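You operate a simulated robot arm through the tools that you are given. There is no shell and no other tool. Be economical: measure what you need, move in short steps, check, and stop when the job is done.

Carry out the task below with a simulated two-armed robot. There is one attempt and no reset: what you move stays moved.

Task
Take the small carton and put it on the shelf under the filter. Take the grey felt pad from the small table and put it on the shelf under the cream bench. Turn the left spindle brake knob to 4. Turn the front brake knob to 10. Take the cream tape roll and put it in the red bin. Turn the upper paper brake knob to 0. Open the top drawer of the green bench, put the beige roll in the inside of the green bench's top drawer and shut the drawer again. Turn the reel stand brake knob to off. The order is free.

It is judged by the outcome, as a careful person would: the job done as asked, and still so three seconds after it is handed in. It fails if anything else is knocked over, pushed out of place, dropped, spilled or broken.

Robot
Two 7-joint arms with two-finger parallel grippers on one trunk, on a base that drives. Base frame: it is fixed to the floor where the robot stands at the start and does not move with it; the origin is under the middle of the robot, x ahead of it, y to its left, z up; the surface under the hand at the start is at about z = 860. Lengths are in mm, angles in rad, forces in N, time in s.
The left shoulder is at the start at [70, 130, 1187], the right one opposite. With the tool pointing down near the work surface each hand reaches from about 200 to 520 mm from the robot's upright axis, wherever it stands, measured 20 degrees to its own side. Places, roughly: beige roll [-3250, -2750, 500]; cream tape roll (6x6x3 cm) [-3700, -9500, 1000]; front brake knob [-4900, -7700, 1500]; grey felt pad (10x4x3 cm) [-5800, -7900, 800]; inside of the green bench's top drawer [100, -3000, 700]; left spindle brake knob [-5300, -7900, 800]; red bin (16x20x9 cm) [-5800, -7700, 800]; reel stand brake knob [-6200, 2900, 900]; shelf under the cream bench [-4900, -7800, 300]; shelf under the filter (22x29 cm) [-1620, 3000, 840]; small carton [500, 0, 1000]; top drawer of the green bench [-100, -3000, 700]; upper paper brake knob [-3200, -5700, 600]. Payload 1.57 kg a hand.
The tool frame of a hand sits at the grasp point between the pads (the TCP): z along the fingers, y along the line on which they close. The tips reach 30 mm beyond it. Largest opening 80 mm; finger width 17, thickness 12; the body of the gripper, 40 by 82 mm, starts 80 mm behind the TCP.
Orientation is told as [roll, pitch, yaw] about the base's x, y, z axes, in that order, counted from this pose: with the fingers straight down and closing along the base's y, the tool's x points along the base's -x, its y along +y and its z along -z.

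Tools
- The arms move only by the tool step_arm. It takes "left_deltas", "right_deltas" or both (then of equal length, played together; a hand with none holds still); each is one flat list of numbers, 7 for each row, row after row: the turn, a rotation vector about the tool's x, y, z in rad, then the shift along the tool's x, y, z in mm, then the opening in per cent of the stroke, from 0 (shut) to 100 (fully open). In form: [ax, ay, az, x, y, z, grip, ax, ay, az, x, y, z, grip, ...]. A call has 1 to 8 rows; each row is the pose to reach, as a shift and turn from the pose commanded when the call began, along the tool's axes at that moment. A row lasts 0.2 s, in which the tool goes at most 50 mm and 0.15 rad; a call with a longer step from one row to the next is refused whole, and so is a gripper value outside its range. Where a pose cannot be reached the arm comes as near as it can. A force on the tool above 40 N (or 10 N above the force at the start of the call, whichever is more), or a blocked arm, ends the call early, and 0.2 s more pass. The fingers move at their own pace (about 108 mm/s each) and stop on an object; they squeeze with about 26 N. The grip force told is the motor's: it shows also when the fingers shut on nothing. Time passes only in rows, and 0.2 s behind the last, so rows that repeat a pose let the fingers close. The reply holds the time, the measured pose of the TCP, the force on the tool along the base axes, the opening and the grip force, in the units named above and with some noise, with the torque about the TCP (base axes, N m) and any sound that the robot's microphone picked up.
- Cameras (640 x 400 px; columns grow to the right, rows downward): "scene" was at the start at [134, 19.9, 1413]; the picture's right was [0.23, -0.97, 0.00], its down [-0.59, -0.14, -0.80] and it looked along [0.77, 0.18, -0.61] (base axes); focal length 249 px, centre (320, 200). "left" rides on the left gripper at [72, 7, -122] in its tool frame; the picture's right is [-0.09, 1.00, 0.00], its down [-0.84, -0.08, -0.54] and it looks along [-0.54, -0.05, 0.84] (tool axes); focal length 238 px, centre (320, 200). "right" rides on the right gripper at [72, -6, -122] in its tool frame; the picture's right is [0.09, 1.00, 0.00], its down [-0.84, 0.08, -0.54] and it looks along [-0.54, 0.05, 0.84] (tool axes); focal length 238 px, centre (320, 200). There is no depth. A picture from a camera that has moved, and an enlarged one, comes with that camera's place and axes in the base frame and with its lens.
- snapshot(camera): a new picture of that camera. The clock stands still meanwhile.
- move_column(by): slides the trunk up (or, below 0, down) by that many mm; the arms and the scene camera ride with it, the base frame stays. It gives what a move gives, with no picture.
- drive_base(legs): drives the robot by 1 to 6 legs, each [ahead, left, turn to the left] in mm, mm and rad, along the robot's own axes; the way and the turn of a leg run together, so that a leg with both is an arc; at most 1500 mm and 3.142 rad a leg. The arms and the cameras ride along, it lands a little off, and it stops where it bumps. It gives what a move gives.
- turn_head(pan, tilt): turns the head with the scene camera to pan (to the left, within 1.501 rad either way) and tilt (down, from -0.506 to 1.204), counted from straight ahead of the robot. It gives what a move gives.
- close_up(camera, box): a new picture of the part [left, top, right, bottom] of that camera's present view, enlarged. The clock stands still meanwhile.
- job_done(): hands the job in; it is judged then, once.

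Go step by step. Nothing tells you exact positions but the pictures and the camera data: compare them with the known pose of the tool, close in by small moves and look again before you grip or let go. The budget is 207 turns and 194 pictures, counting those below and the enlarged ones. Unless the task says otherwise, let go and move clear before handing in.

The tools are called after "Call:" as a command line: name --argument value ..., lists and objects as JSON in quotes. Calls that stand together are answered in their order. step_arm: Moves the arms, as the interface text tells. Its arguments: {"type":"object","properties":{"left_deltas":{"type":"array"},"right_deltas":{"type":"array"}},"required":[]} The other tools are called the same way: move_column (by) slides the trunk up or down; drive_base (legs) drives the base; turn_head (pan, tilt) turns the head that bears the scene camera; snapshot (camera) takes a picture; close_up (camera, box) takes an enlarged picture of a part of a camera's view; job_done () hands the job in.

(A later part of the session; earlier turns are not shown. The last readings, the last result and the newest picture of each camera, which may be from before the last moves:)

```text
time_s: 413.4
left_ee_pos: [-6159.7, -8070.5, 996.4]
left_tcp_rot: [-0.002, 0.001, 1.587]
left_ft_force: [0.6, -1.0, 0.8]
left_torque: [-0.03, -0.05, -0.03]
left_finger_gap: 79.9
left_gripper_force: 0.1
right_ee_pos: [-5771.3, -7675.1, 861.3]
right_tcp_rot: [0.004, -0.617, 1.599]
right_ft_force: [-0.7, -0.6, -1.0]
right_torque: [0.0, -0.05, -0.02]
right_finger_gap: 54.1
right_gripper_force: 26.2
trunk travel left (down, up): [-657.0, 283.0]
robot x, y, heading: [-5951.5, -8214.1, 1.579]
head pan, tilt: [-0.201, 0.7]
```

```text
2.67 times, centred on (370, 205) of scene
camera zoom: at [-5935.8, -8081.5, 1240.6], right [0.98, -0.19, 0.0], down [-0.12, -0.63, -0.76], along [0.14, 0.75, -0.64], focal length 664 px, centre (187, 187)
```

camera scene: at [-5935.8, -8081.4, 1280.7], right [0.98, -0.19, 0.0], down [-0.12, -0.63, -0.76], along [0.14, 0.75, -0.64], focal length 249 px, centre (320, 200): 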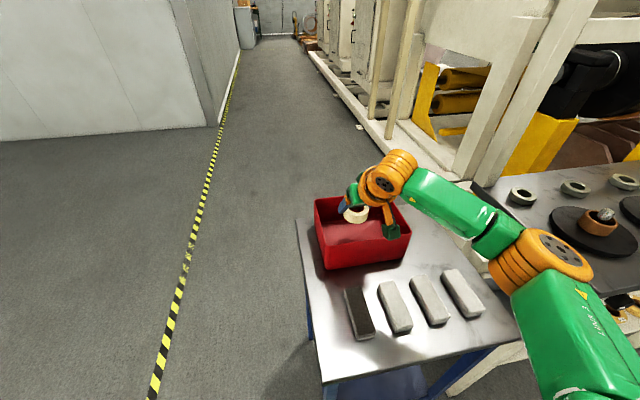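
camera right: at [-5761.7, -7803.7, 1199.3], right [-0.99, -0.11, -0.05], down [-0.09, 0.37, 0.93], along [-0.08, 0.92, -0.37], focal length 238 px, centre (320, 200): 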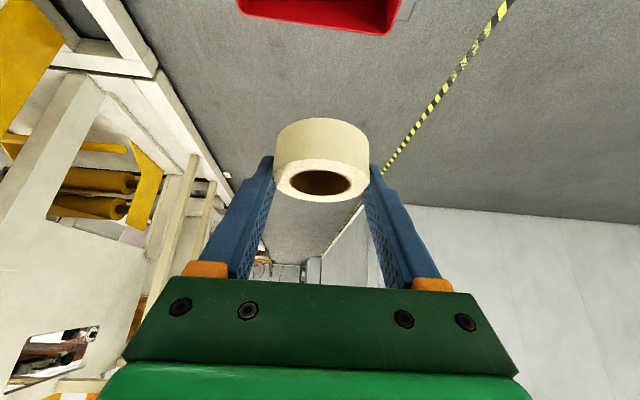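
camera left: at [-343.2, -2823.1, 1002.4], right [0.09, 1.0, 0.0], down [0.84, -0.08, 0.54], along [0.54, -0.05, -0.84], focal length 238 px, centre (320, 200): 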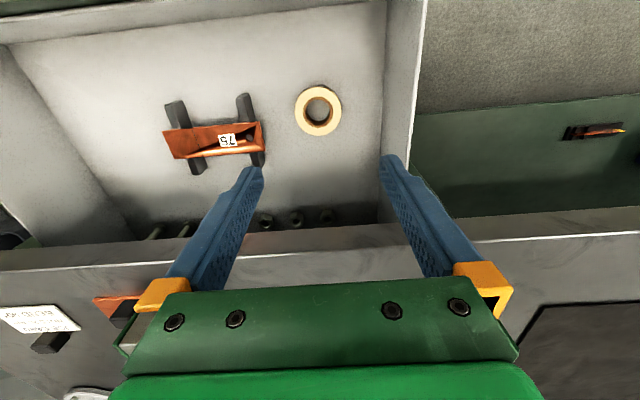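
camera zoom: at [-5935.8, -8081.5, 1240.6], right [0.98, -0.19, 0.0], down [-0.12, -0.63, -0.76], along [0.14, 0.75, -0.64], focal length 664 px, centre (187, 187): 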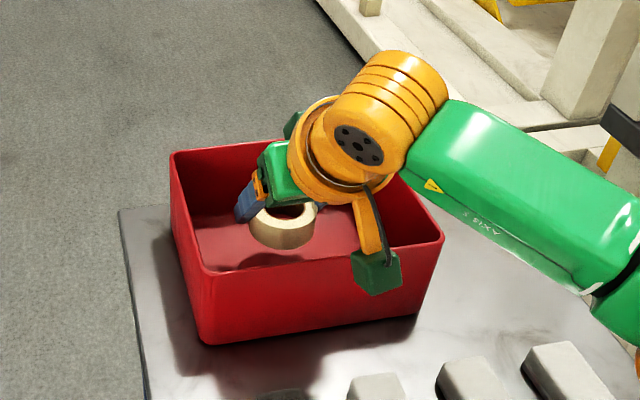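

The tape hangs inside the bin just above its floor. I lower 12 mm more and release.

Call:
move_column --by -12

Call:
step_arm --right_deltas '[0, 0, 0, 0, 0, 0, 70, 0, 0, 0, 0, 0, 0, 90, 0, 0, 0, 0, 0, 0, 100, 0, 0, 0, 0, 0, 0, 100]'

Call:
move_column --by 200

Call:
snapshot --camera "scene"

```text
time_s: 414.0
left_ee_pos: [-6159.9, -8070.4, 982.6]
left_tcp_rot: [-0.002, 0.002, 1.587]
left_ft_force: [-0.5, -0.7, 0.4]
left_torque: [0.02, -0.01, 0.04]
left_finger_gap: 80.0
left_gripper_force: 0.0
right_ee_pos: [-5771.5, -7676.1, 849.4]
right_tcp_rot: [0.004, -0.619, 1.601]
right_ft_force: [1.4, 0.1, -0.4]
right_torque: [0.01, 0.0, 0.0]
right_finger_gap: 54.0
right_gripper_force: 25.9
trunk travel left (down, up): [-645.0, 295.0]
robot x, y, heading: [-5950.5, -8214.6, 1.58]
head pan, tilt: [-0.201, 0.7]
```

```text
time_s: 415.0
left_ee_pos: [-6158.7, -8070.6, 983.0]
left_tcp_rot: [-0.004, -0.001, 1.587]
left_ft_force: [0.3, 0.4, 0.5]
left_torque: [0.0, -0.02, -0.04]
left_finger_gap: 80.0
left_gripper_force: 0.0
right_ee_pos: [-5770.9, -7675.5, 849.5]
right_tcp_rot: [0.004, -0.617, 1.599]
right_ft_force: [-0.3, 0.4, 0.6]
right_torque: [0.04, 0.02, -0.03]
right_finger_gap: 80.0
right_gripper_force: 0.1
trunk travel left (down, up): [-645.0, 295.0]
robot x, y, heading: [-5949.2, -8214.9, 1.58]
head pan, tilt: [-0.201, 0.7]
```

```text
time_s: 417.2
left_ee_pos: [-6159.9, -8071.2, 1182.3]
left_tcp_rot: [-0.004, -0.001, 1.588]
left_ft_force: [0.3, -0.4, -0.7]
left_torque: [0.01, 0.01, 0.02]
left_finger_gap: 80.1
left_gripper_force: 0.0
right_ee_pos: [-5772.1, -7674.8, 1049.5]
right_tcp_rot: [0.004, -0.617, 1.598]
right_ft_force: [0.8, 0.2, 0.0]
right_torque: [-0.01, -0.02, 0.03]
right_finger_gap: 79.8
right_gripper_force: 0.1
trunk travel left (down, up): [-845.0, 95.0]
robot x, y, heading: [-5953.5, -8216.2, 1.584]
head pan, tilt: [-0.201, 0.7]
```

```text
68 pictures are left
camera scene: at [-5935.9, -8081.3, 1428.7], right [0.98, -0.19, 0.0], down [-0.12, -0.63, -0.76], along [0.14, 0.75, -0.64], focal length 249 px, centre (320, 200)
```

scene: 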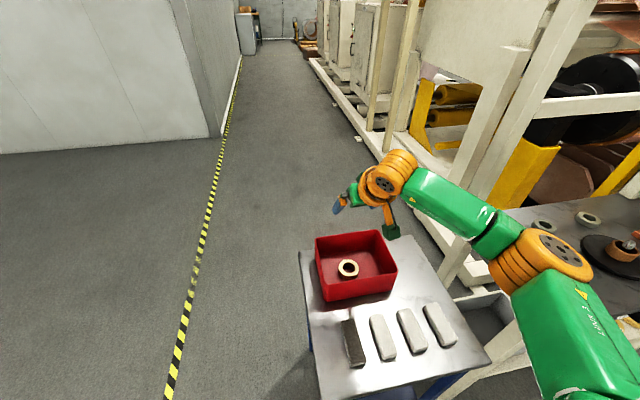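

The tape is in the bin. Next the grey felt pad at ≈ (−5818, −7872). I retract the right hand and pitch it further forward so the same grasp will fit the low shelf.

Call:
step_arm --right_deltas '[0, 0, 0, 40, 0, -28, 100, 0, 0, 0, 80, 0, -57, 100, 0, 0, 0, 120, 0, -85, 100, 0, 0, 0, 160, 0, -113, 100, 0, 0, 0, 200, 0, -141, 100, 0, -0.14, 0, 200, 0, -141, 70, 0, -0.28, 0, 200, 0, -141, 70, 0, -0.42, 0, 200, 0, -141, 70]'

Call:
step_arm --right_deltas '[0, -0.14, 0, 0, 0, 0, 70, 0, -0.16, 0, 0, 0, 0, 70]'

Call:
drive_base --legs '[[0, 55, 0]]'

Call:
snapshot --camera "right"

Call:
close_up --camera "scene" --box '[280, 210, 520, 390]'

```text
time_s: 419.0
left_ee_pos: [-6160.2, -8070.6, 1182.6]
left_tcp_rot: [-0.003, 0.0, 1.586]
left_ft_force: [0.0, 0.9, 0.5]
left_torque: [0.01, -0.01, 0.01]
left_finger_gap: 79.8
left_gripper_force: 0.0
right_ee_pos: [-5763.1, -7811.4, 1024.2]
right_tcp_rot: [0.004, -0.944, 1.597]
right_ft_force: [-0.1, 0.4, 0.3]
right_torque: [0.01, 0.0, -0.01]
right_finger_gap: 56.0
right_gripper_force: 0.1
right hand out of reach, approached as far as the arm can: row 4, 5, 6, 7, 8
trunk travel left (down, up): [-845.0, 95.0]
robot x, y, heading: [-5950.9, -8218.4, 1.591]
head pan, tilt: [-0.201, 0.7]
```

```text
time_s: 419.6
left_ee_pos: [-6159.9, -8069.8, 1182.8]
left_tcp_rot: [-0.002, 0.0, 1.587]
left_ft_force: [0.1, -0.1, -0.5]
left_torque: [0.01, -0.03, -0.01]
left_finger_gap: 80.0
left_gripper_force: 0.0
right_ee_pos: [-5763.1, -7809.7, 1024.3]
right_tcp_rot: [0.005, -0.945, 1.596]
right_ft_force: [-0.1, -0.3, -0.4]
right_torque: [0.0, -0.03, 0.01]
right_finger_gap: 56.1
right_gripper_force: 0.1
right hand out of reach, approached as far as the arm can: row 1, 2
trunk travel left (down, up): [-845.0, 95.0]
robot x, y, heading: [-5950.6, -8214.5, 1.581]
head pan, tilt: [-0.201, 0.7]
```

```text
time_s: 420.6
left_ee_pos: [-6207.4, -8070.5, 1184.1]
left_tcp_rot: [0.005, 0.001, 1.585]
left_ft_force: [1.8, 0.1, 0.5]
left_torque: [0.03, 0.09, -0.01]
left_finger_gap: 80.0
left_gripper_force: 0.1
right_ee_pos: [-5811.1, -7811.0, 1022.7]
right_tcp_rot: [0.015, -0.943, 1.585]
right_ft_force: [0.4, -1.2, -0.2]
right_torque: [0.04, 0.04, 0.03]
right_finger_gap: 55.8
right_gripper_force: 0.0
trunk travel left (down, up): [-845.0, 95.0]
robot x, y, heading: [-6006.3, -8215.4, 1.574]
head pan, tilt: [-0.201, 0.7]
```

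```text
67 pictures are left
camera right: at [-5800.6, -7951.5, 1035.8], right [-0.99, -0.08, -0.07], down [-0.07, 0.05, 1.0], along [-0.08, 1.0, -0.06], focal length 238 px, centre (320, 200)
```

right: 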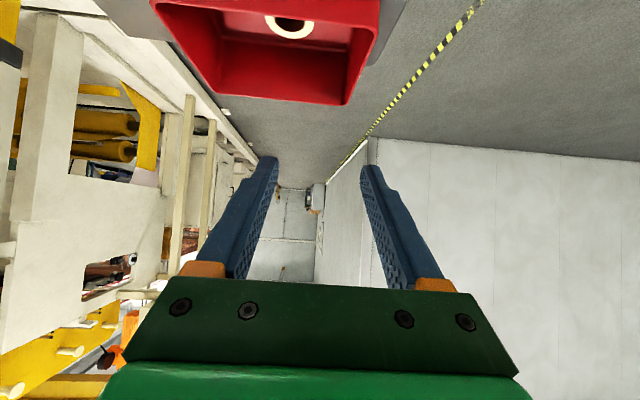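

```text
2.22 times, centred on (400, 300) of scene
camera zoom: at [-5980.9, -8081.9, 1428.6], right [0.98, -0.19, -0.01], down [-0.13, -0.63, -0.76], along [0.14, 0.75, -0.65], focal length 554 px, centre (142, -22)
```

zoom: 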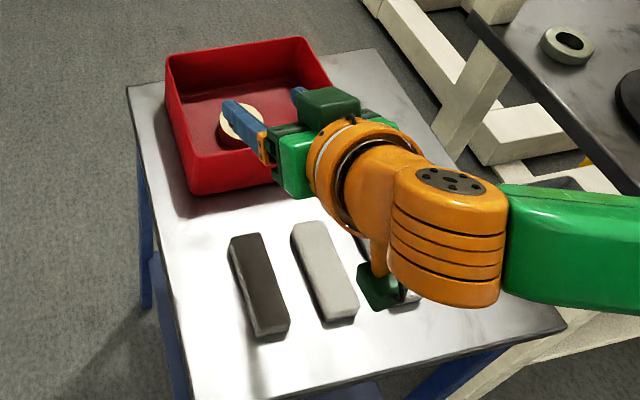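

Pitch 0.945 will do nicely. The pad's top centre is ≈ (−5822, −7870, 805), aligned with y. I shift the base back 74 mm and left 11 mm, then lower.

Call:
drive_base --legs '[[-74, 11, 0]]'

Call:
move_column --by -150

Call:
snapshot --camera "scene"

Call:
snapshot --camera "right"

```text
time_s: 421.6
left_ee_pos: [-6222.8, -8136.5, 1182.2]
left_tcp_rot: [-0.004, 0.007, 1.585]
left_ft_force: [-0.1, 0.0, 0.4]
left_torque: [-0.03, 0.04, 0.01]
left_finger_gap: 80.0
left_gripper_force: 0.0
right_ee_pos: [-5826.3, -7879.9, 1020.2]
right_tcp_rot: [0.005, -0.937, 1.597]
right_ft_force: [0.0, -0.3, -0.2]
right_torque: [-0.05, 0.05, 0.02]
right_finger_gap: 56.2
right_gripper_force: 0.0
trunk travel left (down, up): [-845.0, 95.0]
robot x, y, heading: [-6015.8, -8292.5, 1.577]
head pan, tilt: [-0.201, 0.7]
```

```text
time_s: 423.3
left_ee_pos: [-6222.9, -8143.1, 1032.1]
left_tcp_rot: [-0.004, 0.001, 1.583]
left_ft_force: [-0.4, 0.3, -0.7]
left_torque: [0.03, -0.01, 0.01]
left_finger_gap: 79.8
left_gripper_force: 0.1
right_ee_pos: [-5827.4, -7883.3, 874.4]
right_tcp_rot: [0.003, -0.943, 1.595]
right_ft_force: [-0.3, -0.5, -0.7]
right_torque: [-0.04, 0.0, -0.02]
right_finger_gap: 55.9
right_gripper_force: 0.1
trunk travel left (down, up): [-695.0, 245.0]
robot x, y, heading: [-6015.4, -8290.2, 1.584]
head pan, tilt: [-0.201, 0.7]
```

```text
65 pictures are left
camera scene: at [-6000.2, -8154.5, 1278.7], right [0.98, -0.19, 0.0], down [-0.12, -0.63, -0.76], along [0.15, 0.75, -0.64], focal length 249 px, centre (320, 200)
```

scene: 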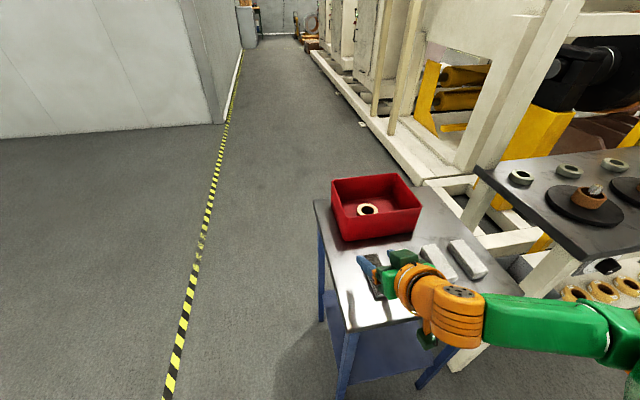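

```text
64 pictures are left
camera right: at [-5817.0, -8024.1, 887.3], right [-0.99, -0.08, -0.07], down [-0.08, 0.05, 1.0], along [-0.08, 1.0, -0.06], focal length 238 px, centre (320, 200)
```

right: 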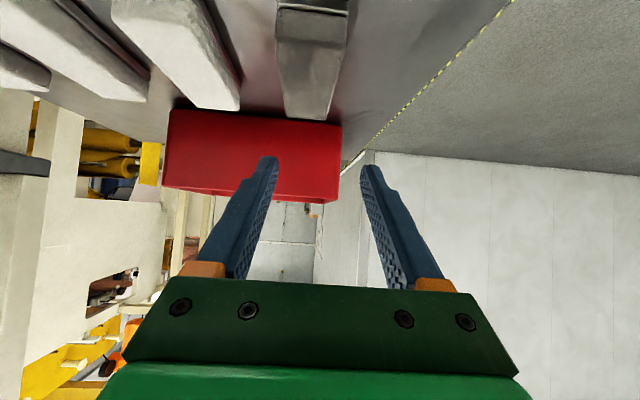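

Aligned (pad top ≈ 803). I lower 72 mm and close.

Call:
move_column --by -68

Call:
snapshot --camera "right"

```text
time_s: 424.1
left_ee_pos: [-6224.5, -8146.3, 977.6]
left_tcp_rot: [-0.007, -0.006, 1.585]
left_ft_force: [0.2, 1.8, 0.7]
left_torque: [-0.06, 0.01, 0.0]
left_finger_gap: 79.9
left_gripper_force: 0.0
right_ee_pos: [-5826.9, -7881.4, 828.1]
right_tcp_rot: [-0.007, -0.981, 1.606]
right_ft_force: [0.1, -7.9, 16.3]
right_torque: [0.16, -0.45, -0.23]
right_finger_gap: 55.6
right_gripper_force: 0.0
trunk travel left (down, up): [-639.0, 301.0]
robot x, y, heading: [-6016.3, -8289.2, 1.582]
head pan, tilt: [-0.201, 0.7]
stopped: the force on the tool passed its limit at 52 N (the readings are from after the stop); the commanded pose is now the measured one
```

```text
63 pictures are left
camera right: at [-5817.3, -8022.2, 837.0], right [-0.99, -0.08, -0.08], down [-0.08, 0.01, 1.0], along [-0.08, 1.0, -0.02], focal length 238 px, centre (320, 200)
```

right: 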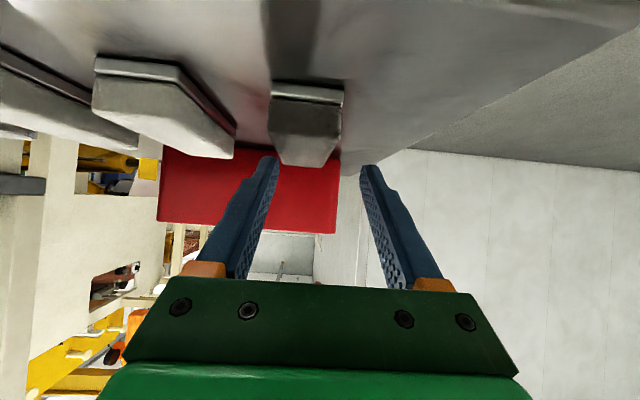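

The left-image finger seems to have met the pad's edge. I lift 10 mm, shift 7 mm right, open a bit wider, and look.

Call:
step_arm --right_deltas '[0, 0, 0, -8, 0, -6, 80, 0, 0, 0, -8, -7, -6, 80, 0, 0, 0, -8, -7, -6, 80]'

Call:
close_up --camera "right" --box '[220, 60, 420, 200]'

Call:
close_up --camera "scene" --box '[310, 210, 470, 330]'

```text
time_s: 424.9
left_ee_pos: [-6224.2, -8143.2, 978.3]
left_tcp_rot: [-0.001, -0.001, 1.584]
left_ft_force: [0.2, 0.8, 0.4]
left_torque: [-0.01, -0.02, -0.02]
left_finger_gap: 79.8
left_gripper_force: 0.0
right_ee_pos: [-5820.2, -7876.9, 836.6]
right_tcp_rot: [-0.004, -0.975, 1.603]
right_ft_force: [0.8, -1.0, -0.4]
right_torque: [0.02, 0.02, 0.01]
right_finger_gap: 63.9
right_gripper_force: 0.1
right hand out of reach, approached as far as the arm can: row 1, 2
trunk travel left (down, up): [-639.0, 301.0]
robot x, y, heading: [-6016.8, -8288.2, 1.58]
head pan, tilt: [-0.201, 0.7]
```

```text
2.86 times, centred on (320, 130) of right
camera zoom: at [-5809.4, -8017.1, 845.0], right [-0.99, -0.08, -0.08], down [-0.08, 0.02, 1.0], along [-0.08, 1.0, -0.03], focal length 681 px, centre (320, 400)
```

zoom: 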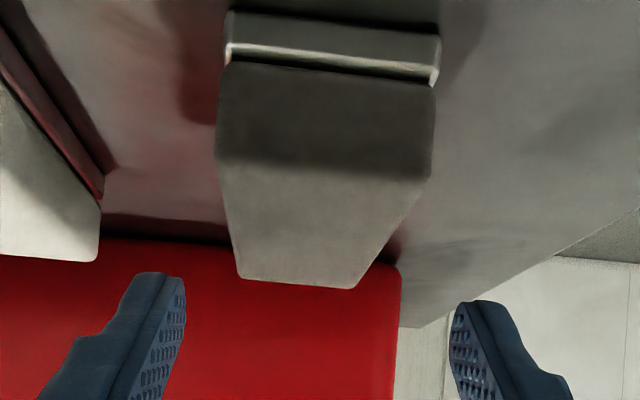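

```text
3.33 times, centred on (390, 270) of scene
camera zoom: at [-6000.2, -8154.0, 1223.1], right [0.98, -0.19, 0.0], down [-0.12, -0.63, -0.76], along [0.15, 0.75, -0.64], focal length 830 px, centre (87, -33)
```

zoom: 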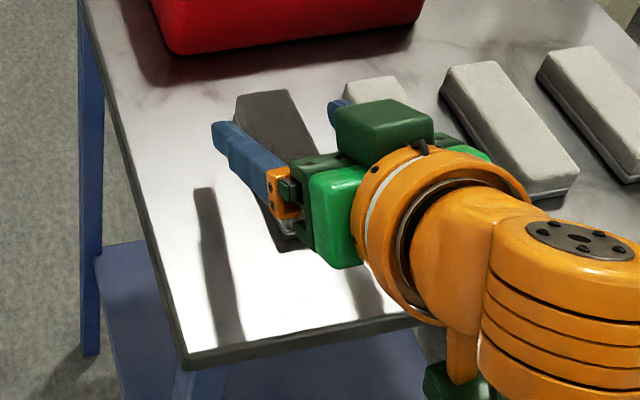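

The pad is now centred between the fingers (pad x ≈ −5820, top ≈ 801). I lower again.

Call:
move_column --by -25

Call:
close_up --camera "right" --box '[220, 60, 420, 200]'

```text
time_s: 425.7
left_ee_pos: [-6223.5, -8144.1, 952.0]
left_tcp_rot: [-0.004, 0.0, 1.584]
left_ft_force: [-0.1, 0.5, -0.4]
left_torque: [0.0, 0.02, 0.02]
left_finger_gap: 80.0
left_gripper_force: 0.0
right_ee_pos: [-5820.2, -7877.8, 811.1]
right_tcp_rot: [-0.003, -0.973, 1.602]
right_ft_force: [-0.2, -0.7, -1.0]
right_torque: [0.02, -0.03, -0.04]
right_finger_gap: 63.9
right_gripper_force: 0.0
trunk travel left (down, up): [-614.0, 326.0]
robot x, y, heading: [-6014.8, -8286.1, 1.58]
head pan, tilt: [-0.201, 0.7]
```

```text
2.86 times, centred on (320, 130) of right
camera zoom: at [-5809.5, -8017.5, 820.0], right [-0.99, -0.08, -0.08], down [-0.08, 0.02, 1.0], along [-0.08, 1.0, -0.03], focal length 681 px, centre (320, 400)
```

zoom: 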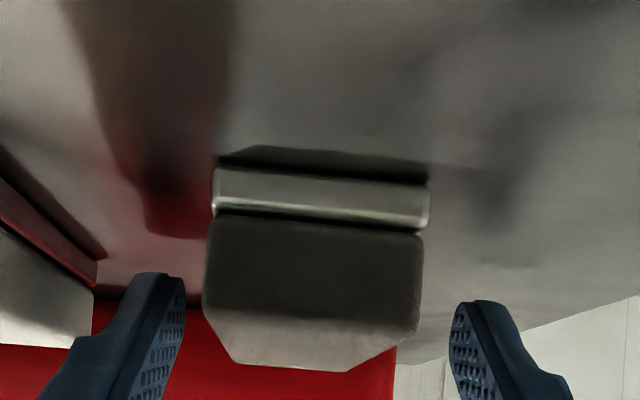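

Good; 6 mm lower and close.

Call:
move_column --by -6

Call:
step_arm --right_deltas '[0, 0, 0, 0, 0, 0, 0, 0, 0, 0, 0, 0, 0, 0, 0, 0, 0, 0, 0, 0, 0]'

Call:
move_column --by 150

Call:
snapshot --camera "right"

```text
time_s: 426.2
left_ee_pos: [-6224.2, -8142.8, 946.1]
left_tcp_rot: [-0.004, 0.0, 1.586]
left_ft_force: [1.0, 0.3, 0.9]
left_torque: [-0.05, -0.01, 0.03]
left_finger_gap: 79.9
left_gripper_force: 0.0
right_ee_pos: [-5819.8, -7878.0, 805.1]
right_tcp_rot: [-0.003, -0.974, 1.603]
right_ft_force: [0.0, 0.8, -0.4]
right_torque: [-0.01, 0.02, 0.0]
right_finger_gap: 64.1
right_gripper_force: 0.0
trunk travel left (down, up): [-608.0, 332.0]
robot x, y, heading: [-6016.9, -8287.5, 1.579]
head pan, tilt: [-0.201, 0.7]
```

```text
time_s: 427.0
left_ee_pos: [-6223.4, -8143.3, 946.1]
left_tcp_rot: [-0.004, 0.001, 1.585]
left_ft_force: [-0.2, -0.6, 0.0]
left_torque: [0.0, 0.01, 0.0]
left_finger_gap: 80.0
left_gripper_force: 0.0
right_ee_pos: [-5818.3, -7876.2, 805.7]
right_tcp_rot: [-0.004, -0.974, 1.604]
right_ft_force: [0.5, 0.3, 0.4]
right_torque: [0.02, 0.02, 0.03]
right_finger_gap: 35.6
right_gripper_force: 26.2
trunk travel left (down, up): [-608.0, 332.0]
robot x, y, heading: [-6016.7, -8287.9, 1.581]
head pan, tilt: [-0.201, 0.7]
```

```text
time_s: 428.8
left_ee_pos: [-6224.2, -8142.2, 1096.9]
left_tcp_rot: [-0.003, 0.0, 1.586]
left_ft_force: [0.0, 0.7, 0.8]
left_torque: [-0.01, 0.0, -0.02]
left_finger_gap: 79.9
left_gripper_force: 0.0
right_ee_pos: [-5819.7, -7876.3, 955.3]
right_tcp_rot: [-0.003, -0.974, 1.602]
right_ft_force: [0.3, 0.1, -1.5]
right_torque: [0.02, -0.02, -0.01]
right_finger_gap: 35.7
right_gripper_force: 26.2
trunk travel left (down, up): [-758.0, 182.0]
robot x, y, heading: [-6014.0, -8286.5, 1.579]
head pan, tilt: [-0.201, 0.7]
```

```text
59 pictures are left
camera right: at [-5809.4, -8017.2, 964.0], right [-0.99, -0.08, -0.08], down [-0.08, 0.02, 1.0], along [-0.08, 1.0, -0.03], focal length 238 px, centre (320, 200)
```

right: 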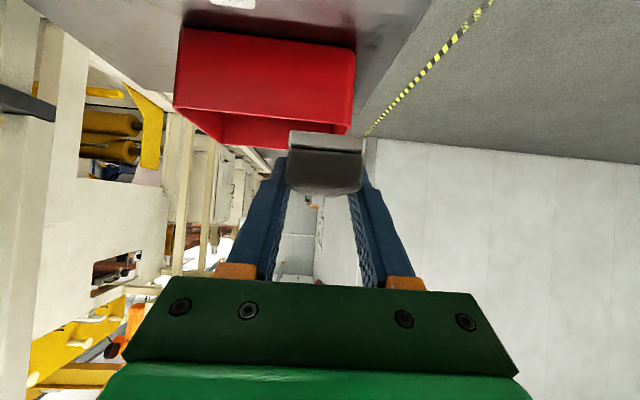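

The pad is held. I back off slightly, slide right along the bench, and look at the shelf underneath.

Call:
drive_base --legs '[[-60, 0, 0], [0, -900, 0]]'

Call:
move_column --by -350

Call:
turn_head --pan 0 --tilt 0.55

Call:
snapshot --camera "scene"

```text
time_s: 433.9
left_ee_pos: [-5353.9, -8193.5, 1096.1]
left_tcp_rot: [-0.004, 0.0, 1.581]
left_ft_force: [-0.1, -0.1, 0.1]
left_torque: [-0.03, 0.01, 0.01]
left_finger_gap: 80.0
left_gripper_force: 0.1
right_ee_pos: [-4948.3, -7929.1, 954.6]
right_tcp_rot: [-0.006, -0.973, 1.597]
right_ft_force: [0.0, 0.0, 0.0]
right_torque: [-0.01, 0.04, 0.03]
right_finger_gap: 35.6
right_gripper_force: 26.3
trunk travel left (down, up): [-758.0, 182.0]
robot x, y, heading: [-5148.6, -8341.5, 1.578]
head pan, tilt: [-0.201, 0.7]
```

```text
time_s: 435.1
left_ee_pos: [-5353.4, -8196.9, 1015.6]
left_tcp_rot: [-0.006, -0.003, 1.58]
left_ft_force: [0.2, -0.3, -0.5]
left_torque: [0.0, -0.02, -0.01]
left_finger_gap: 79.8
left_gripper_force: 0.2
right_ee_pos: [-4949.8, -7928.8, 883.3]
right_tcp_rot: [-0.007, -1.006, 1.603]
right_ft_force: [-0.8, -3.0, 9.2]
right_torque: [-0.28, 0.06, -0.01]
right_finger_gap: 35.8
right_gripper_force: 26.3
trunk travel left (down, up): [-678.0, 262.0]
robot x, y, heading: [-5142.9, -8340.4, 1.58]
head pan, tilt: [-0.201, 0.7]
stopped: the force on the tool passed its limit at 58 N (the readings are from after the stop); the commanded pose is now the measured one
```

```text
time_s: 435.9
left_ee_pos: [-5353.2, -8195.1, 1016.8]
left_tcp_rot: [-0.006, -0.002, 1.581]
left_ft_force: [0.1, 1.2, 0.3]
left_torque: [0.0, -0.01, -0.01]
left_finger_gap: 80.3
left_gripper_force: 0.0
right_ee_pos: [-4949.0, -7927.9, 883.4]
right_tcp_rot: [-0.008, -1.002, 1.606]
right_ft_force: [0.0, -0.8, 11.9]
right_torque: [-0.3, 0.09, 0.01]
right_finger_gap: 35.8
right_gripper_force: 25.8
trunk travel left (down, up): [-678.0, 262.0]
robot x, y, heading: [-5143.0, -8337.8, 1.581]
head pan, tilt: [0.0, 0.55]
```

```text
58 pictures are left
camera scene: at [-5147.3, -8203.0, 1275.6], right [1.0, 0.01, 0.0], down [0.0, -0.52, -0.85], along [0.0, 0.85, -0.52], focal length 249 px, centre (320, 200)
```

scene: 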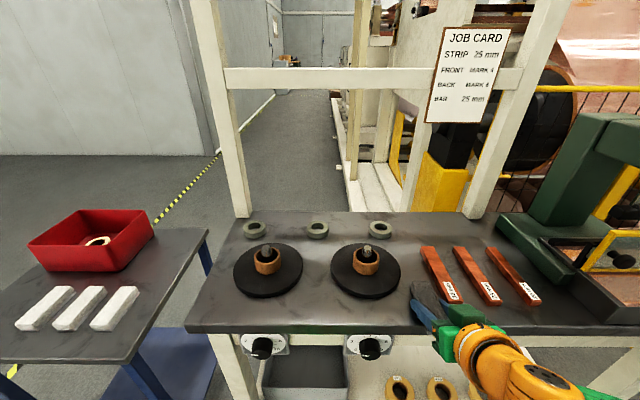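

I lowered too early and the pad touched the bench top (z ≈ 855); nothing was disturbed. I raise, back away, and then lower to see the shelf.

Call:
move_column --by 40

Call:
drive_base --legs '[[-140, 0, 0]]'

Call:
move_column --by -400

Call:
turn_head --pan -0.2 --tilt 0.5

Call:
snapshot --camera "scene"

```text
time_s: 436.7
left_ee_pos: [-5353.0, -8194.5, 1056.0]
left_tcp_rot: [-0.003, -0.001, 1.581]
left_ft_force: [0.1, 0.0, 0.3]
left_torque: [-0.07, 0.0, -0.01]
left_finger_gap: 79.9
left_gripper_force: 0.1
right_ee_pos: [-4947.9, -7925.5, 920.8]
right_tcp_rot: [-0.005, -0.997, 1.602]
right_ft_force: [0.2, 0.3, -0.8]
right_torque: [-0.03, 0.0, 0.04]
right_finger_gap: 35.6
right_gripper_force: 26.2
trunk travel left (down, up): [-718.0, 222.0]
robot x, y, heading: [-5145.2, -8339.8, 1.576]
head pan, tilt: [0.0, 0.55]
```

```text
time_s: 438.0
left_ee_pos: [-5352.2, -8330.1, 1056.5]
left_tcp_rot: [-0.004, 0.003, 1.578]
left_ft_force: [0.2, 0.1, 0.4]
left_torque: [0.04, 0.0, -0.01]
left_finger_gap: 79.9
left_gripper_force: 0.2
right_ee_pos: [-4945.9, -8064.6, 920.9]
right_tcp_rot: [-0.005, -0.996, 1.597]
right_ft_force: [0.5, -0.7, -1.1]
right_torque: [-0.01, -0.02, 0.02]
right_finger_gap: 35.5
right_gripper_force: 25.8
trunk travel left (down, up): [-718.0, 222.0]
robot x, y, heading: [-5145.1, -8481.9, 1.573]
head pan, tilt: [0.0, 0.55]
```

```text
time_s: 441.9
left_ee_pos: [-5350.6, -8333.8, 656.5]
left_tcp_rot: [-0.003, -0.001, 1.578]
left_ft_force: [0.1, 0.0, -0.3]
left_torque: [-0.02, 0.0, 0.01]
left_finger_gap: 79.9
left_gripper_force: 0.0
right_ee_pos: [-4945.0, -8065.6, 522.7]
right_tcp_rot: [-0.005, -1.0, 1.596]
right_ft_force: [-0.2, 0.0, -0.1]
right_torque: [-0.05, -0.02, 0.0]
right_finger_gap: 35.4
right_gripper_force: 26.5
trunk travel left (down, up): [-318.0, 622.0]
robot x, y, heading: [-5141.9, -8479.3, 1.571]
head pan, tilt: [0.0, 0.55]
```

```text
time_s: 442.6
left_ee_pos: [-5351.7, -8332.8, 655.5]
left_tcp_rot: [-0.002, 0.0, 1.578]
left_ft_force: [-0.3, 0.2, 0.7]
left_torque: [0.04, 0.01, 0.0]
left_finger_gap: 80.0
left_gripper_force: 0.0
right_ee_pos: [-4946.2, -8067.6, 521.8]
right_tcp_rot: [-0.005, -0.999, 1.596]
right_ft_force: [-0.2, -0.3, 0.0]
right_torque: [0.0, -0.01, -0.02]
right_finger_gap: 35.8
right_gripper_force: 25.9
trunk travel left (down, up): [-318.0, 622.0]
robot x, y, heading: [-5142.1, -8477.4, 1.571]
head pan, tilt: [-0.201, 0.499]
```

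```text
57 pictures are left
camera scene: at [-5126.7, -8340.3, 919.8], right [0.98, -0.2, 0.0], down [-0.09, -0.47, -0.88], along [0.17, 0.86, -0.48], focal length 249 px, centre (320, 200)
```

scene: 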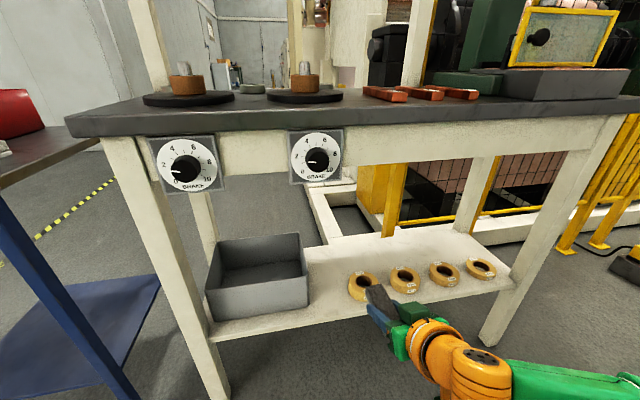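

Now I see everything: the left spindle dial reads about 1, and the shelf has a free gap between the grey tray and the first ring (x ≈ −5060…−4930). I lower and move in partway.

Call:
move_column --by -165

Call:
drive_base --legs '[[90, 49, 0]]'

Call:
turn_head --pan -0.3 --tilt 0.5

Call:
snapshot --camera "scene"

Call:
snapshot --camera "right"

```text
time_s: 444.5
left_ee_pos: [-5351.5, -8332.7, 491.2]
left_tcp_rot: [-0.003, 0.0, 1.579]
left_ft_force: [-0.5, -0.3, 0.9]
left_torque: [-0.02, 0.02, 0.02]
left_finger_gap: 80.0
left_gripper_force: 0.1
right_ee_pos: [-4945.6, -8066.9, 357.2]
right_tcp_rot: [-0.007, -0.999, 1.596]
right_ft_force: [0.3, -0.6, -0.7]
right_torque: [0.02, 0.0, 0.01]
right_finger_gap: 35.8
right_gripper_force: 25.6
trunk travel left (down, up): [-153.0, 787.0]
robot x, y, heading: [-5148.3, -8476.5, 1.574]
head pan, tilt: [-0.201, 0.499]
```

```text
time_s: 445.6
left_ee_pos: [-5400.1, -8240.3, 491.7]
left_tcp_rot: [-0.003, 0.001, 1.578]
left_ft_force: [-0.6, 0.1, -0.4]
left_torque: [0.01, 0.01, -0.01]
left_finger_gap: 80.1
left_gripper_force: 0.1
right_ee_pos: [-4995.1, -7973.7, 355.7]
right_tcp_rot: [-0.007, -1.0, 1.596]
right_ft_force: [0.0, -0.2, -0.3]
right_torque: [-0.02, -0.02, 0.01]
right_finger_gap: 35.8
right_gripper_force: 26.1
trunk travel left (down, up): [-153.0, 787.0]
robot x, y, heading: [-5194.7, -8386.4, 1.574]
head pan, tilt: [-0.201, 0.499]
```

```text
time_s: 446.3
left_ee_pos: [-5400.9, -8241.2, 491.0]
left_tcp_rot: [-0.004, 0.0, 1.579]
left_ft_force: [0.1, 0.1, -0.3]
left_torque: [0.02, -0.01, 0.0]
left_finger_gap: 79.7
left_gripper_force: 0.0
right_ee_pos: [-4993.1, -7973.5, 356.5]
right_tcp_rot: [-0.005, -0.998, 1.598]
right_ft_force: [0.0, 0.0, -0.8]
right_torque: [0.01, 0.02, 0.0]
right_finger_gap: 35.5
right_gripper_force: 26.3
trunk travel left (down, up): [-153.0, 787.0]
robot x, y, heading: [-5192.3, -8388.9, 1.568]
head pan, tilt: [-0.3, 0.499]
```

```text
56 pictures are left
camera scene: at [-5166.6, -8249.8, 754.8], right [0.96, -0.29, 0.0], down [-0.14, -0.46, -0.88], along [0.26, 0.84, -0.48], focal length 249 px, centre (320, 200)
```

scene: 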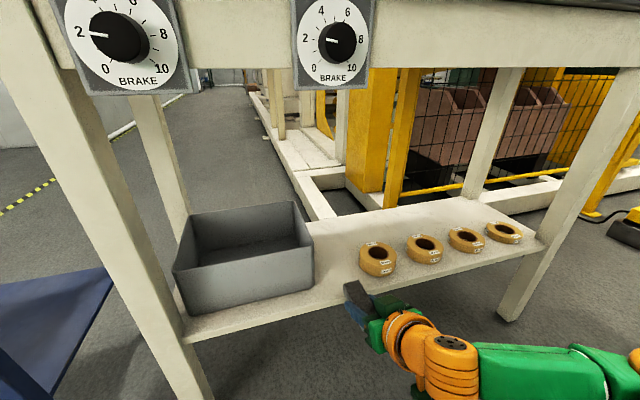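

```text
55 pictures are left
camera right: at [-4984.8, -8114.7, 362.3], right [-0.99, -0.07, -0.08], down [-0.08, 0.0, 1.0], along [-0.07, 1.0, 0.0], focal length 238 px, centre (320, 200)
```

right: 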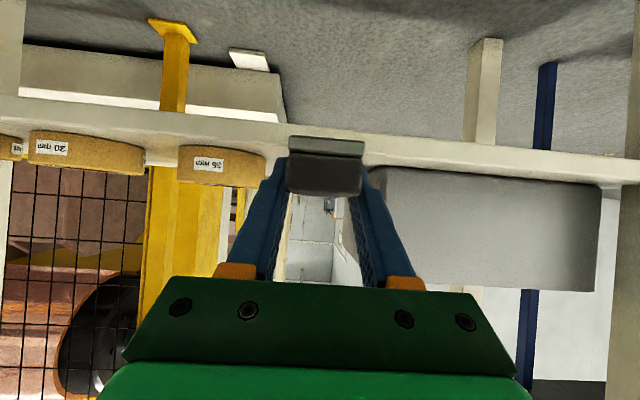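

The gap's centre is x ≈ −4998, shelf top z ≈ 320. I raise 15 mm for clearance and drive in 118 mm.

Call:
move_column --by 15

Call:
drive_base --legs '[[118, 2, 0]]'

Call:
snapshot --camera "scene"

Call:
snapshot --camera "right"

```text
time_s: 446.9
left_ee_pos: [-5400.8, -8241.0, 507.0]
left_tcp_rot: [-0.004, 0.0, 1.578]
left_ft_force: [-0.1, 0.9, 0.1]
left_torque: [0.03, 0.0, -0.01]
left_finger_gap: 80.0
left_gripper_force: 0.0
right_ee_pos: [-4993.6, -7973.3, 371.4]
right_tcp_rot: [-0.004, -0.999, 1.596]
right_ft_force: [1.2, -0.3, -0.9]
right_torque: [-0.03, -0.02, 0.0]
right_finger_gap: 35.8
right_gripper_force: 26.0
trunk travel left (down, up): [-168.0, 772.0]
robot x, y, heading: [-5190.1, -8388.6, 1.576]
head pan, tilt: [-0.3, 0.499]
```

```text
time_s: 448.2
left_ee_pos: [-5401.6, -8122.2, 506.1]
left_tcp_rot: [-0.006, 0.001, 1.578]
left_ft_force: [0.6, -0.2, -1.3]
left_torque: [0.0, 0.01, 0.01]
left_finger_gap: 79.8
left_gripper_force: 0.2
right_ee_pos: [-4995.4, -7855.2, 372.2]
right_tcp_rot: [-0.006, -0.998, 1.596]
right_ft_force: [0.3, -0.1, -0.6]
right_torque: [-0.02, 0.01, -0.01]
right_finger_gap: 35.5
right_gripper_force: 25.8
trunk travel left (down, up): [-168.0, 772.0]
robot x, y, heading: [-5195.2, -8266.2, 1.574]
head pan, tilt: [-0.3, 0.499]
```

```text
54 pictures are left
camera scene: at [-5168.7, -8131.7, 769.8], right [0.96, -0.29, 0.0], down [-0.14, -0.46, -0.88], along [0.26, 0.84, -0.48], focal length 249 px, centre (320, 200)
```

scene: 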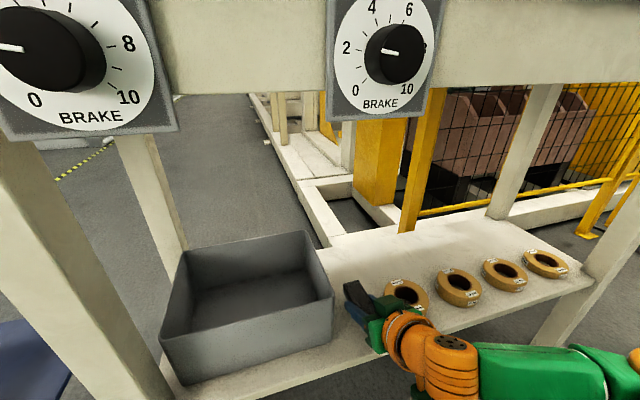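

```text
53 pictures are left
camera right: at [-4986.9, -7996.7, 377.3], right [-0.99, -0.07, -0.08], down [-0.08, 0.0, 1.0], along [-0.07, 1.0, 0.0], focal length 238 px, centre (320, 200)
```

right: 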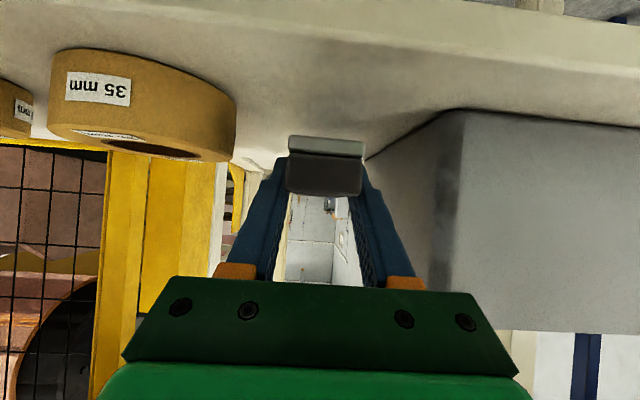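

The pad is neatly in the gap. I lower to contact and release with a moderate opening.

Call:
move_column --by -18

Call:
move_column --by -5

```text
time_s: 448.8
left_ee_pos: [-5402.9, -8122.7, 488.4]
left_tcp_rot: [-0.003, 0.0, 1.579]
left_ft_force: [0.9, -0.4, -0.3]
left_torque: [0.0, 0.0, -0.02]
left_finger_gap: 80.1
left_gripper_force: 0.1
right_ee_pos: [-4995.9, -7856.6, 353.2]
right_tcp_rot: [-0.004, -0.998, 1.597]
right_ft_force: [-0.2, 0.2, -0.4]
right_torque: [-0.02, -0.01, 0.0]
right_finger_gap: 35.7
right_gripper_force: 26.0
trunk travel left (down, up): [-150.0, 790.0]
robot x, y, heading: [-5192.2, -8266.1, 1.572]
head pan, tilt: [-0.3, 0.499]
```

```text
time_s: 449.4
left_ee_pos: [-5401.5, -8120.7, 483.8]
left_tcp_rot: [-0.002, -0.002, 1.578]
left_ft_force: [0.4, 0.2, -0.6]
left_torque: [0.0, -0.01, -0.01]
left_finger_gap: 79.9
left_gripper_force: 0.1
right_ee_pos: [-4995.3, -7856.1, 348.4]
right_tcp_rot: [-0.006, -1.0, 1.597]
right_ft_force: [0.0, 0.6, -1.4]
right_torque: [-0.03, 0.0, -0.01]
right_finger_gap: 35.6
right_gripper_force: 25.7
trunk travel left (down, up): [-145.0, 795.0]
robot x, y, heading: [-5195.1, -8271.6, 1.567]
head pan, tilt: [-0.3, 0.499]
```

Call:
move_column --by -5

Call:
move_column --by -5

Call:
snapshot --camera "right"

```text
time_s: 449.9
left_ee_pos: [-5403.4, -8121.5, 478.6]
left_tcp_rot: [-0.004, 0.002, 1.578]
left_ft_force: [-0.6, -0.1, -0.4]
left_torque: [0.03, 0.02, -0.01]
left_finger_gap: 80.0
left_gripper_force: 0.0
right_ee_pos: [-4995.4, -7855.0, 342.4]
right_tcp_rot: [-0.006, -0.998, 1.596]
right_ft_force: [-0.2, 0.5, -0.5]
right_torque: [0.0, 0.01, 0.01]
right_finger_gap: 35.8
right_gripper_force: 25.4
trunk travel left (down, up): [-140.0, 800.0]
robot x, y, heading: [-5192.0, -8269.1, 1.575]
head pan, tilt: [-0.3, 0.499]
```

```text
time_s: 450.4
left_ee_pos: [-5403.8, -8124.0, 473.8]
left_tcp_rot: [-0.006, -0.006, 1.577]
left_ft_force: [0.3, 0.6, 0.2]
left_torque: [-0.01, 0.03, 0.02]
left_finger_gap: 80.2
left_gripper_force: 0.0
right_ee_pos: [-4996.3, -7854.4, 343.4]
right_tcp_rot: [-0.01, -1.01, 1.6]
right_ft_force: [4.2, 3.1, 25.1]
right_torque: [-0.14, 0.31, 0.16]
right_finger_gap: 35.8
right_gripper_force: 26.3
trunk travel left (down, up): [-135.0, 805.0]
robot x, y, heading: [-5191.7, -8269.0, 1.576]
head pan, tilt: [-0.3, 0.499]
```

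```text
52 pictures are left
camera right: at [-4987.1, -7996.9, 347.2], right [-0.99, -0.07, -0.08], down [-0.08, -0.02, 1.0], along [-0.07, 1.0, 0.01], focal length 238 px, centre (320, 200)
```

right: 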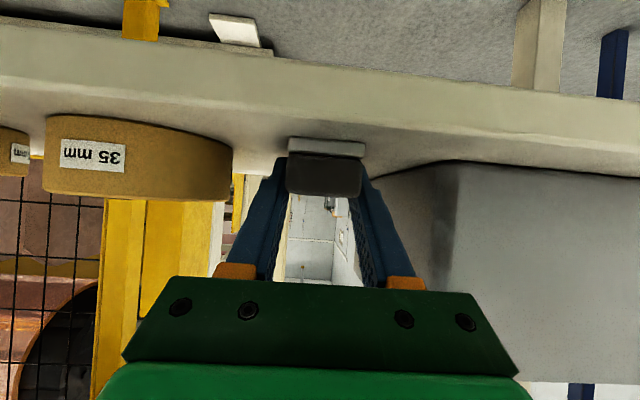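

Resting on the shelf (25 N). I open moderately, raise, and back out.

Call:
step_arm --right_deltas '[0, 0, 0, 0, 0, 0, 60, 0, 0, 0, 0, 0, 0, 68, 0, 0, 0, 0, 0, 0, 68]'

Call:
move_column --by 45

Call:
drive_base --legs '[[-220, 0, 0]]'

Call:
turn_head --pan 0 --tilt 0.3

Call:
snapshot --camera "scene"

```text
time_s: 451.2
left_ee_pos: [-5402.5, -8124.1, 473.3]
left_tcp_rot: [-0.006, -0.007, 1.576]
left_ft_force: [0.3, -0.9, 0.5]
left_torque: [0.0, 0.02, -0.01]
left_finger_gap: 80.0
left_gripper_force: 0.0
right_ee_pos: [-4993.9, -7856.0, 343.7]
right_tcp_rot: [-0.012, -1.011, 1.599]
right_ft_force: [16.9, 10.9, 31.8]
right_torque: [0.91, 0.29, -0.89]
right_finger_gap: 39.0
right_gripper_force: 0.1
trunk travel left (down, up): [-135.0, 805.0]
robot x, y, heading: [-5196.3, -8272.9, 1.576]
head pan, tilt: [-0.3, 0.499]
```

```text
time_s: 452.1
left_ee_pos: [-5401.6, -8121.5, 518.5]
left_tcp_rot: [-0.004, 0.002, 1.578]
left_ft_force: [0.3, -0.5, -1.6]
left_torque: [0.0, -0.01, 0.02]
left_finger_gap: 79.9
left_gripper_force: 0.0
right_ee_pos: [-4997.3, -7855.5, 383.2]
right_tcp_rot: [-0.005, -0.998, 1.598]
right_ft_force: [-0.5, 0.3, -0.4]
right_torque: [0.01, 0.01, 0.0]
right_finger_gap: 54.6
right_gripper_force: 0.1
trunk travel left (down, up): [-180.0, 760.0]
robot x, y, heading: [-5197.9, -8270.3, 1.574]
head pan, tilt: [-0.3, 0.499]
```

```text
time_s: 453.8
left_ee_pos: [-5401.3, -8343.0, 518.9]
left_tcp_rot: [-0.004, -0.003, 1.572]
left_ft_force: [0.2, -0.4, -0.2]
left_torque: [-0.01, -0.03, 0.02]
left_finger_gap: 80.2
left_gripper_force: 0.1
right_ee_pos: [-4994.1, -8076.4, 384.3]
right_tcp_rot: [-0.006, -1.002, 1.593]
right_ft_force: [0.1, -0.7, 0.4]
right_torque: [-0.05, 0.0, -0.02]
right_finger_gap: 54.3
right_gripper_force: 0.0
trunk travel left (down, up): [-180.0, 760.0]
robot x, y, heading: [-5192.4, -8489.0, 1.567]
head pan, tilt: [-0.3, 0.499]
```

```text
time_s: 454.6
left_ee_pos: [-5402.5, -8341.8, 519.6]
left_tcp_rot: [-0.003, -0.003, 1.573]
left_ft_force: [0.2, -0.1, 0.1]
left_torque: [0.0, 0.0, 0.01]
left_finger_gap: 80.1
left_gripper_force: 0.1
right_ee_pos: [-4993.8, -8078.7, 382.6]
right_tcp_rot: [-0.006, -0.997, 1.594]
right_ft_force: [0.1, -0.2, 0.8]
right_torque: [0.01, -0.01, 0.01]
right_finger_gap: 54.6
right_gripper_force: 0.1
trunk travel left (down, up): [-180.0, 760.0]
robot x, y, heading: [-5196.0, -8487.1, 1.565]
head pan, tilt: [0.0, 0.3]
```

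```text
51 pictures are left
camera scene: at [-5195.1, -8346.4, 800.2], right [1.0, 0.0, 0.0], down [0.0, -0.3, -0.96], along [0.0, 0.96, -0.3], focal length 249 px, centre (320, 200)
```

scene: 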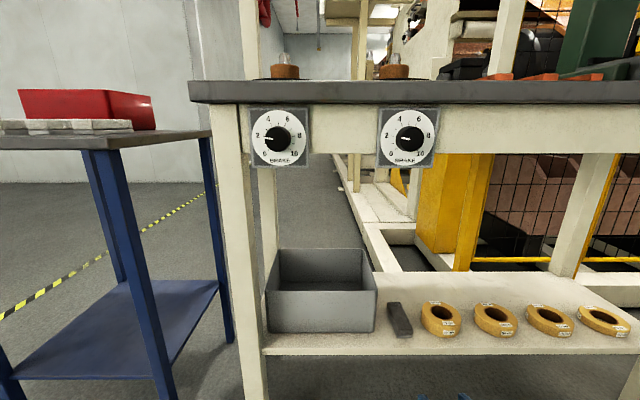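

The pad lies on the shelf between the tray and the first ring. Now the left spindle knob: I turn the right hand to point straight ahead, raise the trunk and line up.

Call:
step_arm --right_deltas '[-0.017, -0.113, 0.058, 0, 0, 0, 80, -0.034, -0.227, 0.117, 0, 0, 0, 80, -0.051, -0.34, 0.175, 0, 0, 0, 80, -0.069, -0.453, 0.234, 0, 0, 0, 80, -0.086, -0.567, 0.292, 0, 0, 0, 80]'

Call:
move_column --by 392

Call:
drive_base --legs '[[0, 262, 0]]'

Call:
snapshot --camera "right"

Call:
turn_head --pan -0.5 --tilt 0.6

Call:
snapshot --camera "scene"

```text
time_s: 455.8
left_ee_pos: [-5402.3, -8341.2, 518.1]
left_tcp_rot: [-0.004, 0.0, 1.573]
left_ft_force: [1.0, -0.9, 0.8]
left_torque: [0.0, -0.01, -0.02]
left_finger_gap: 80.2
left_gripper_force: 0.1
right_ee_pos: [-4994.9, -8077.4, 383.6]
right_tcp_rot: [-0.005, -1.0, 1.594]
right_ft_force: [0.3, 0.1, 0.3]
right_torque: [-0.01, -0.01, 0.01]
right_finger_gap: 64.2
right_gripper_force: 0.0
right hand out of reach, approached as far as the arm can: row 1, 2, 3, 4, 5
trunk travel left (down, up): [-180.0, 760.0]
robot x, y, heading: [-5195.2, -8490.3, 1.567]
head pan, tilt: [0.0, 0.3]
```

```text
time_s: 459.6
left_ee_pos: [-5402.3, -8342.1, 909.4]
left_tcp_rot: [-0.003, 0.0, 1.573]
left_ft_force: [-0.1, 0.3, 0.2]
left_torque: [-0.01, 0.03, 0.0]
left_finger_gap: 79.8
left_gripper_force: 0.2
right_ee_pos: [-4994.1, -8076.9, 776.2]
right_tcp_rot: [-0.006, -1.0, 1.593]
right_ft_force: [-0.1, 0.2, -0.7]
right_torque: [0.0, 0.0, 0.03]
right_finger_gap: 64.2
right_gripper_force: 0.2
trunk travel left (down, up): [-572.0, 368.0]
robot x, y, heading: [-5194.1, -8492.3, 1.569]
head pan, tilt: [0.0, 0.3]
```

```text
time_s: 461.4
left_ee_pos: [-5660.6, -8340.7, 910.2]
left_tcp_rot: [-0.005, -0.002, 1.574]
left_ft_force: [-0.4, 0.4, -0.3]
left_torque: [0.0, -0.04, 0.02]
left_finger_gap: 80.0
left_gripper_force: 0.1
right_ee_pos: [-5253.5, -8076.6, 774.4]
right_tcp_rot: [-0.004, -0.999, 1.592]
right_ft_force: [-0.1, -0.3, -0.2]
right_torque: [0.0, -0.02, 0.01]
right_finger_gap: 64.1
right_gripper_force: 0.1
trunk travel left (down, up): [-572.0, 368.0]
robot x, y, heading: [-5455.4, -8487.8, 1.566]
head pan, tilt: [0.0, 0.3]
```

```text
50 pictures are left
camera right: at [-5245.1, -8218.1, 781.3], right [-0.99, -0.07, -0.08], down [-0.08, 0.0, 1.0], along [-0.07, 1.0, 0.0], focal length 238 px, centre (320, 200)
```

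right: 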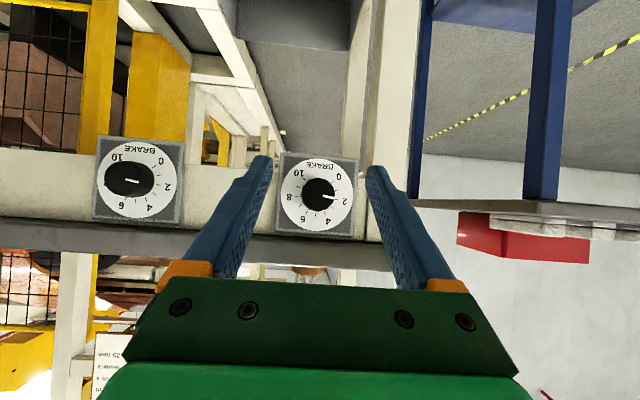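

```text
time_s: 462.4
left_ee_pos: [-5662.7, -8341.8, 910.1]
left_tcp_rot: [-0.006, 0.001, 1.572]
left_ft_force: [-0.8, -1.1, 0.5]
left_torque: [0.02, -0.03, -0.01]
left_finger_gap: 80.2
left_gripper_force: 0.1
right_ee_pos: [-5254.3, -8077.1, 774.9]
right_tcp_rot: [-0.008, -0.997, 1.593]
right_ft_force: [0.6, 0.0, -0.2]
right_torque: [-0.01, 0.01, -0.02]
right_finger_gap: 64.1
right_gripper_force: 0.0
trunk travel left (down, up): [-572.0, 368.0]
robot x, y, heading: [-5455.8, -8487.8, 1.567]
head pan, tilt: [-0.499, 0.6]
```

```text
49 pictures are left
camera scene: at [-5412.5, -8361.5, 1164.8], right [0.88, -0.48, 0.0], down [-0.27, -0.5, -0.83], along [0.4, 0.72, -0.56], focal length 249 px, centre (320, 200)
```

scene: 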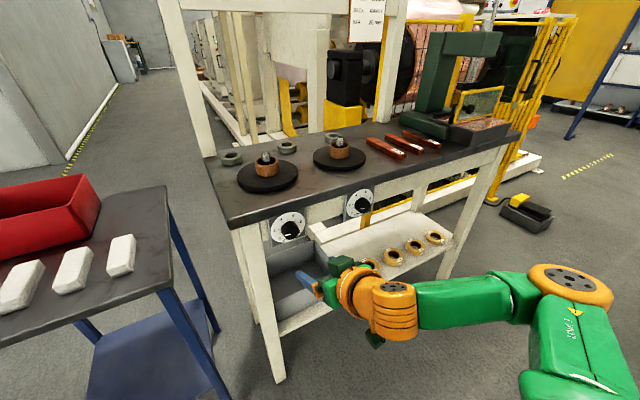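

At this close-in pose the wrist can't pitch further with zero roll; I combine the roll (as worked before) with a forward shift.

Call:
step_arm --right_deltas '[-0.032, -0.066, 0.109, -5, 0, 7, 80, -0.064, -0.133, 0.219, -10, 0, 15, 80, -0.096, -0.199, 0.328, -14, 0, 22, 80, -0.128, -0.266, 0.438, -19, 0, 30, 80, -0.161, -0.332, 0.547, -24, 0, 37, 80, -0.193, -0.399, 0.657, -29, 0, 44, 80, -0.225, -0.465, 0.766, -33, 0, 52, 80, -0.257, -0.532, 0.875, -38, 0, 59, 80]'

```text
time_s: 464.2
left_ee_pos: [-5662.5, -8342.6, 910.3]
left_tcp_rot: [-0.005, -0.001, 1.571]
left_ft_force: [0.0, 0.3, -0.7]
left_torque: [0.0, -0.03, -0.02]
left_finger_gap: 80.0
left_gripper_force: 0.0
right_ee_pos: [-5252.8, -8007.6, 776.4]
right_tcp_rot: [1.571, -0.676, 0.015]
right_ft_force: [0.0, -0.6, -0.3]
right_torque: [-0.01, -0.04, -0.03]
right_finger_gap: 64.0
right_gripper_force: 0.0
right hand out of reach, approached as far as the arm can: row 1, 2, 3, 4, 5, 6
trunk travel left (down, up): [-572.0, 368.0]
robot x, y, heading: [-5456.2, -8488.4, 1.574]
head pan, tilt: [-0.499, 0.6]
```

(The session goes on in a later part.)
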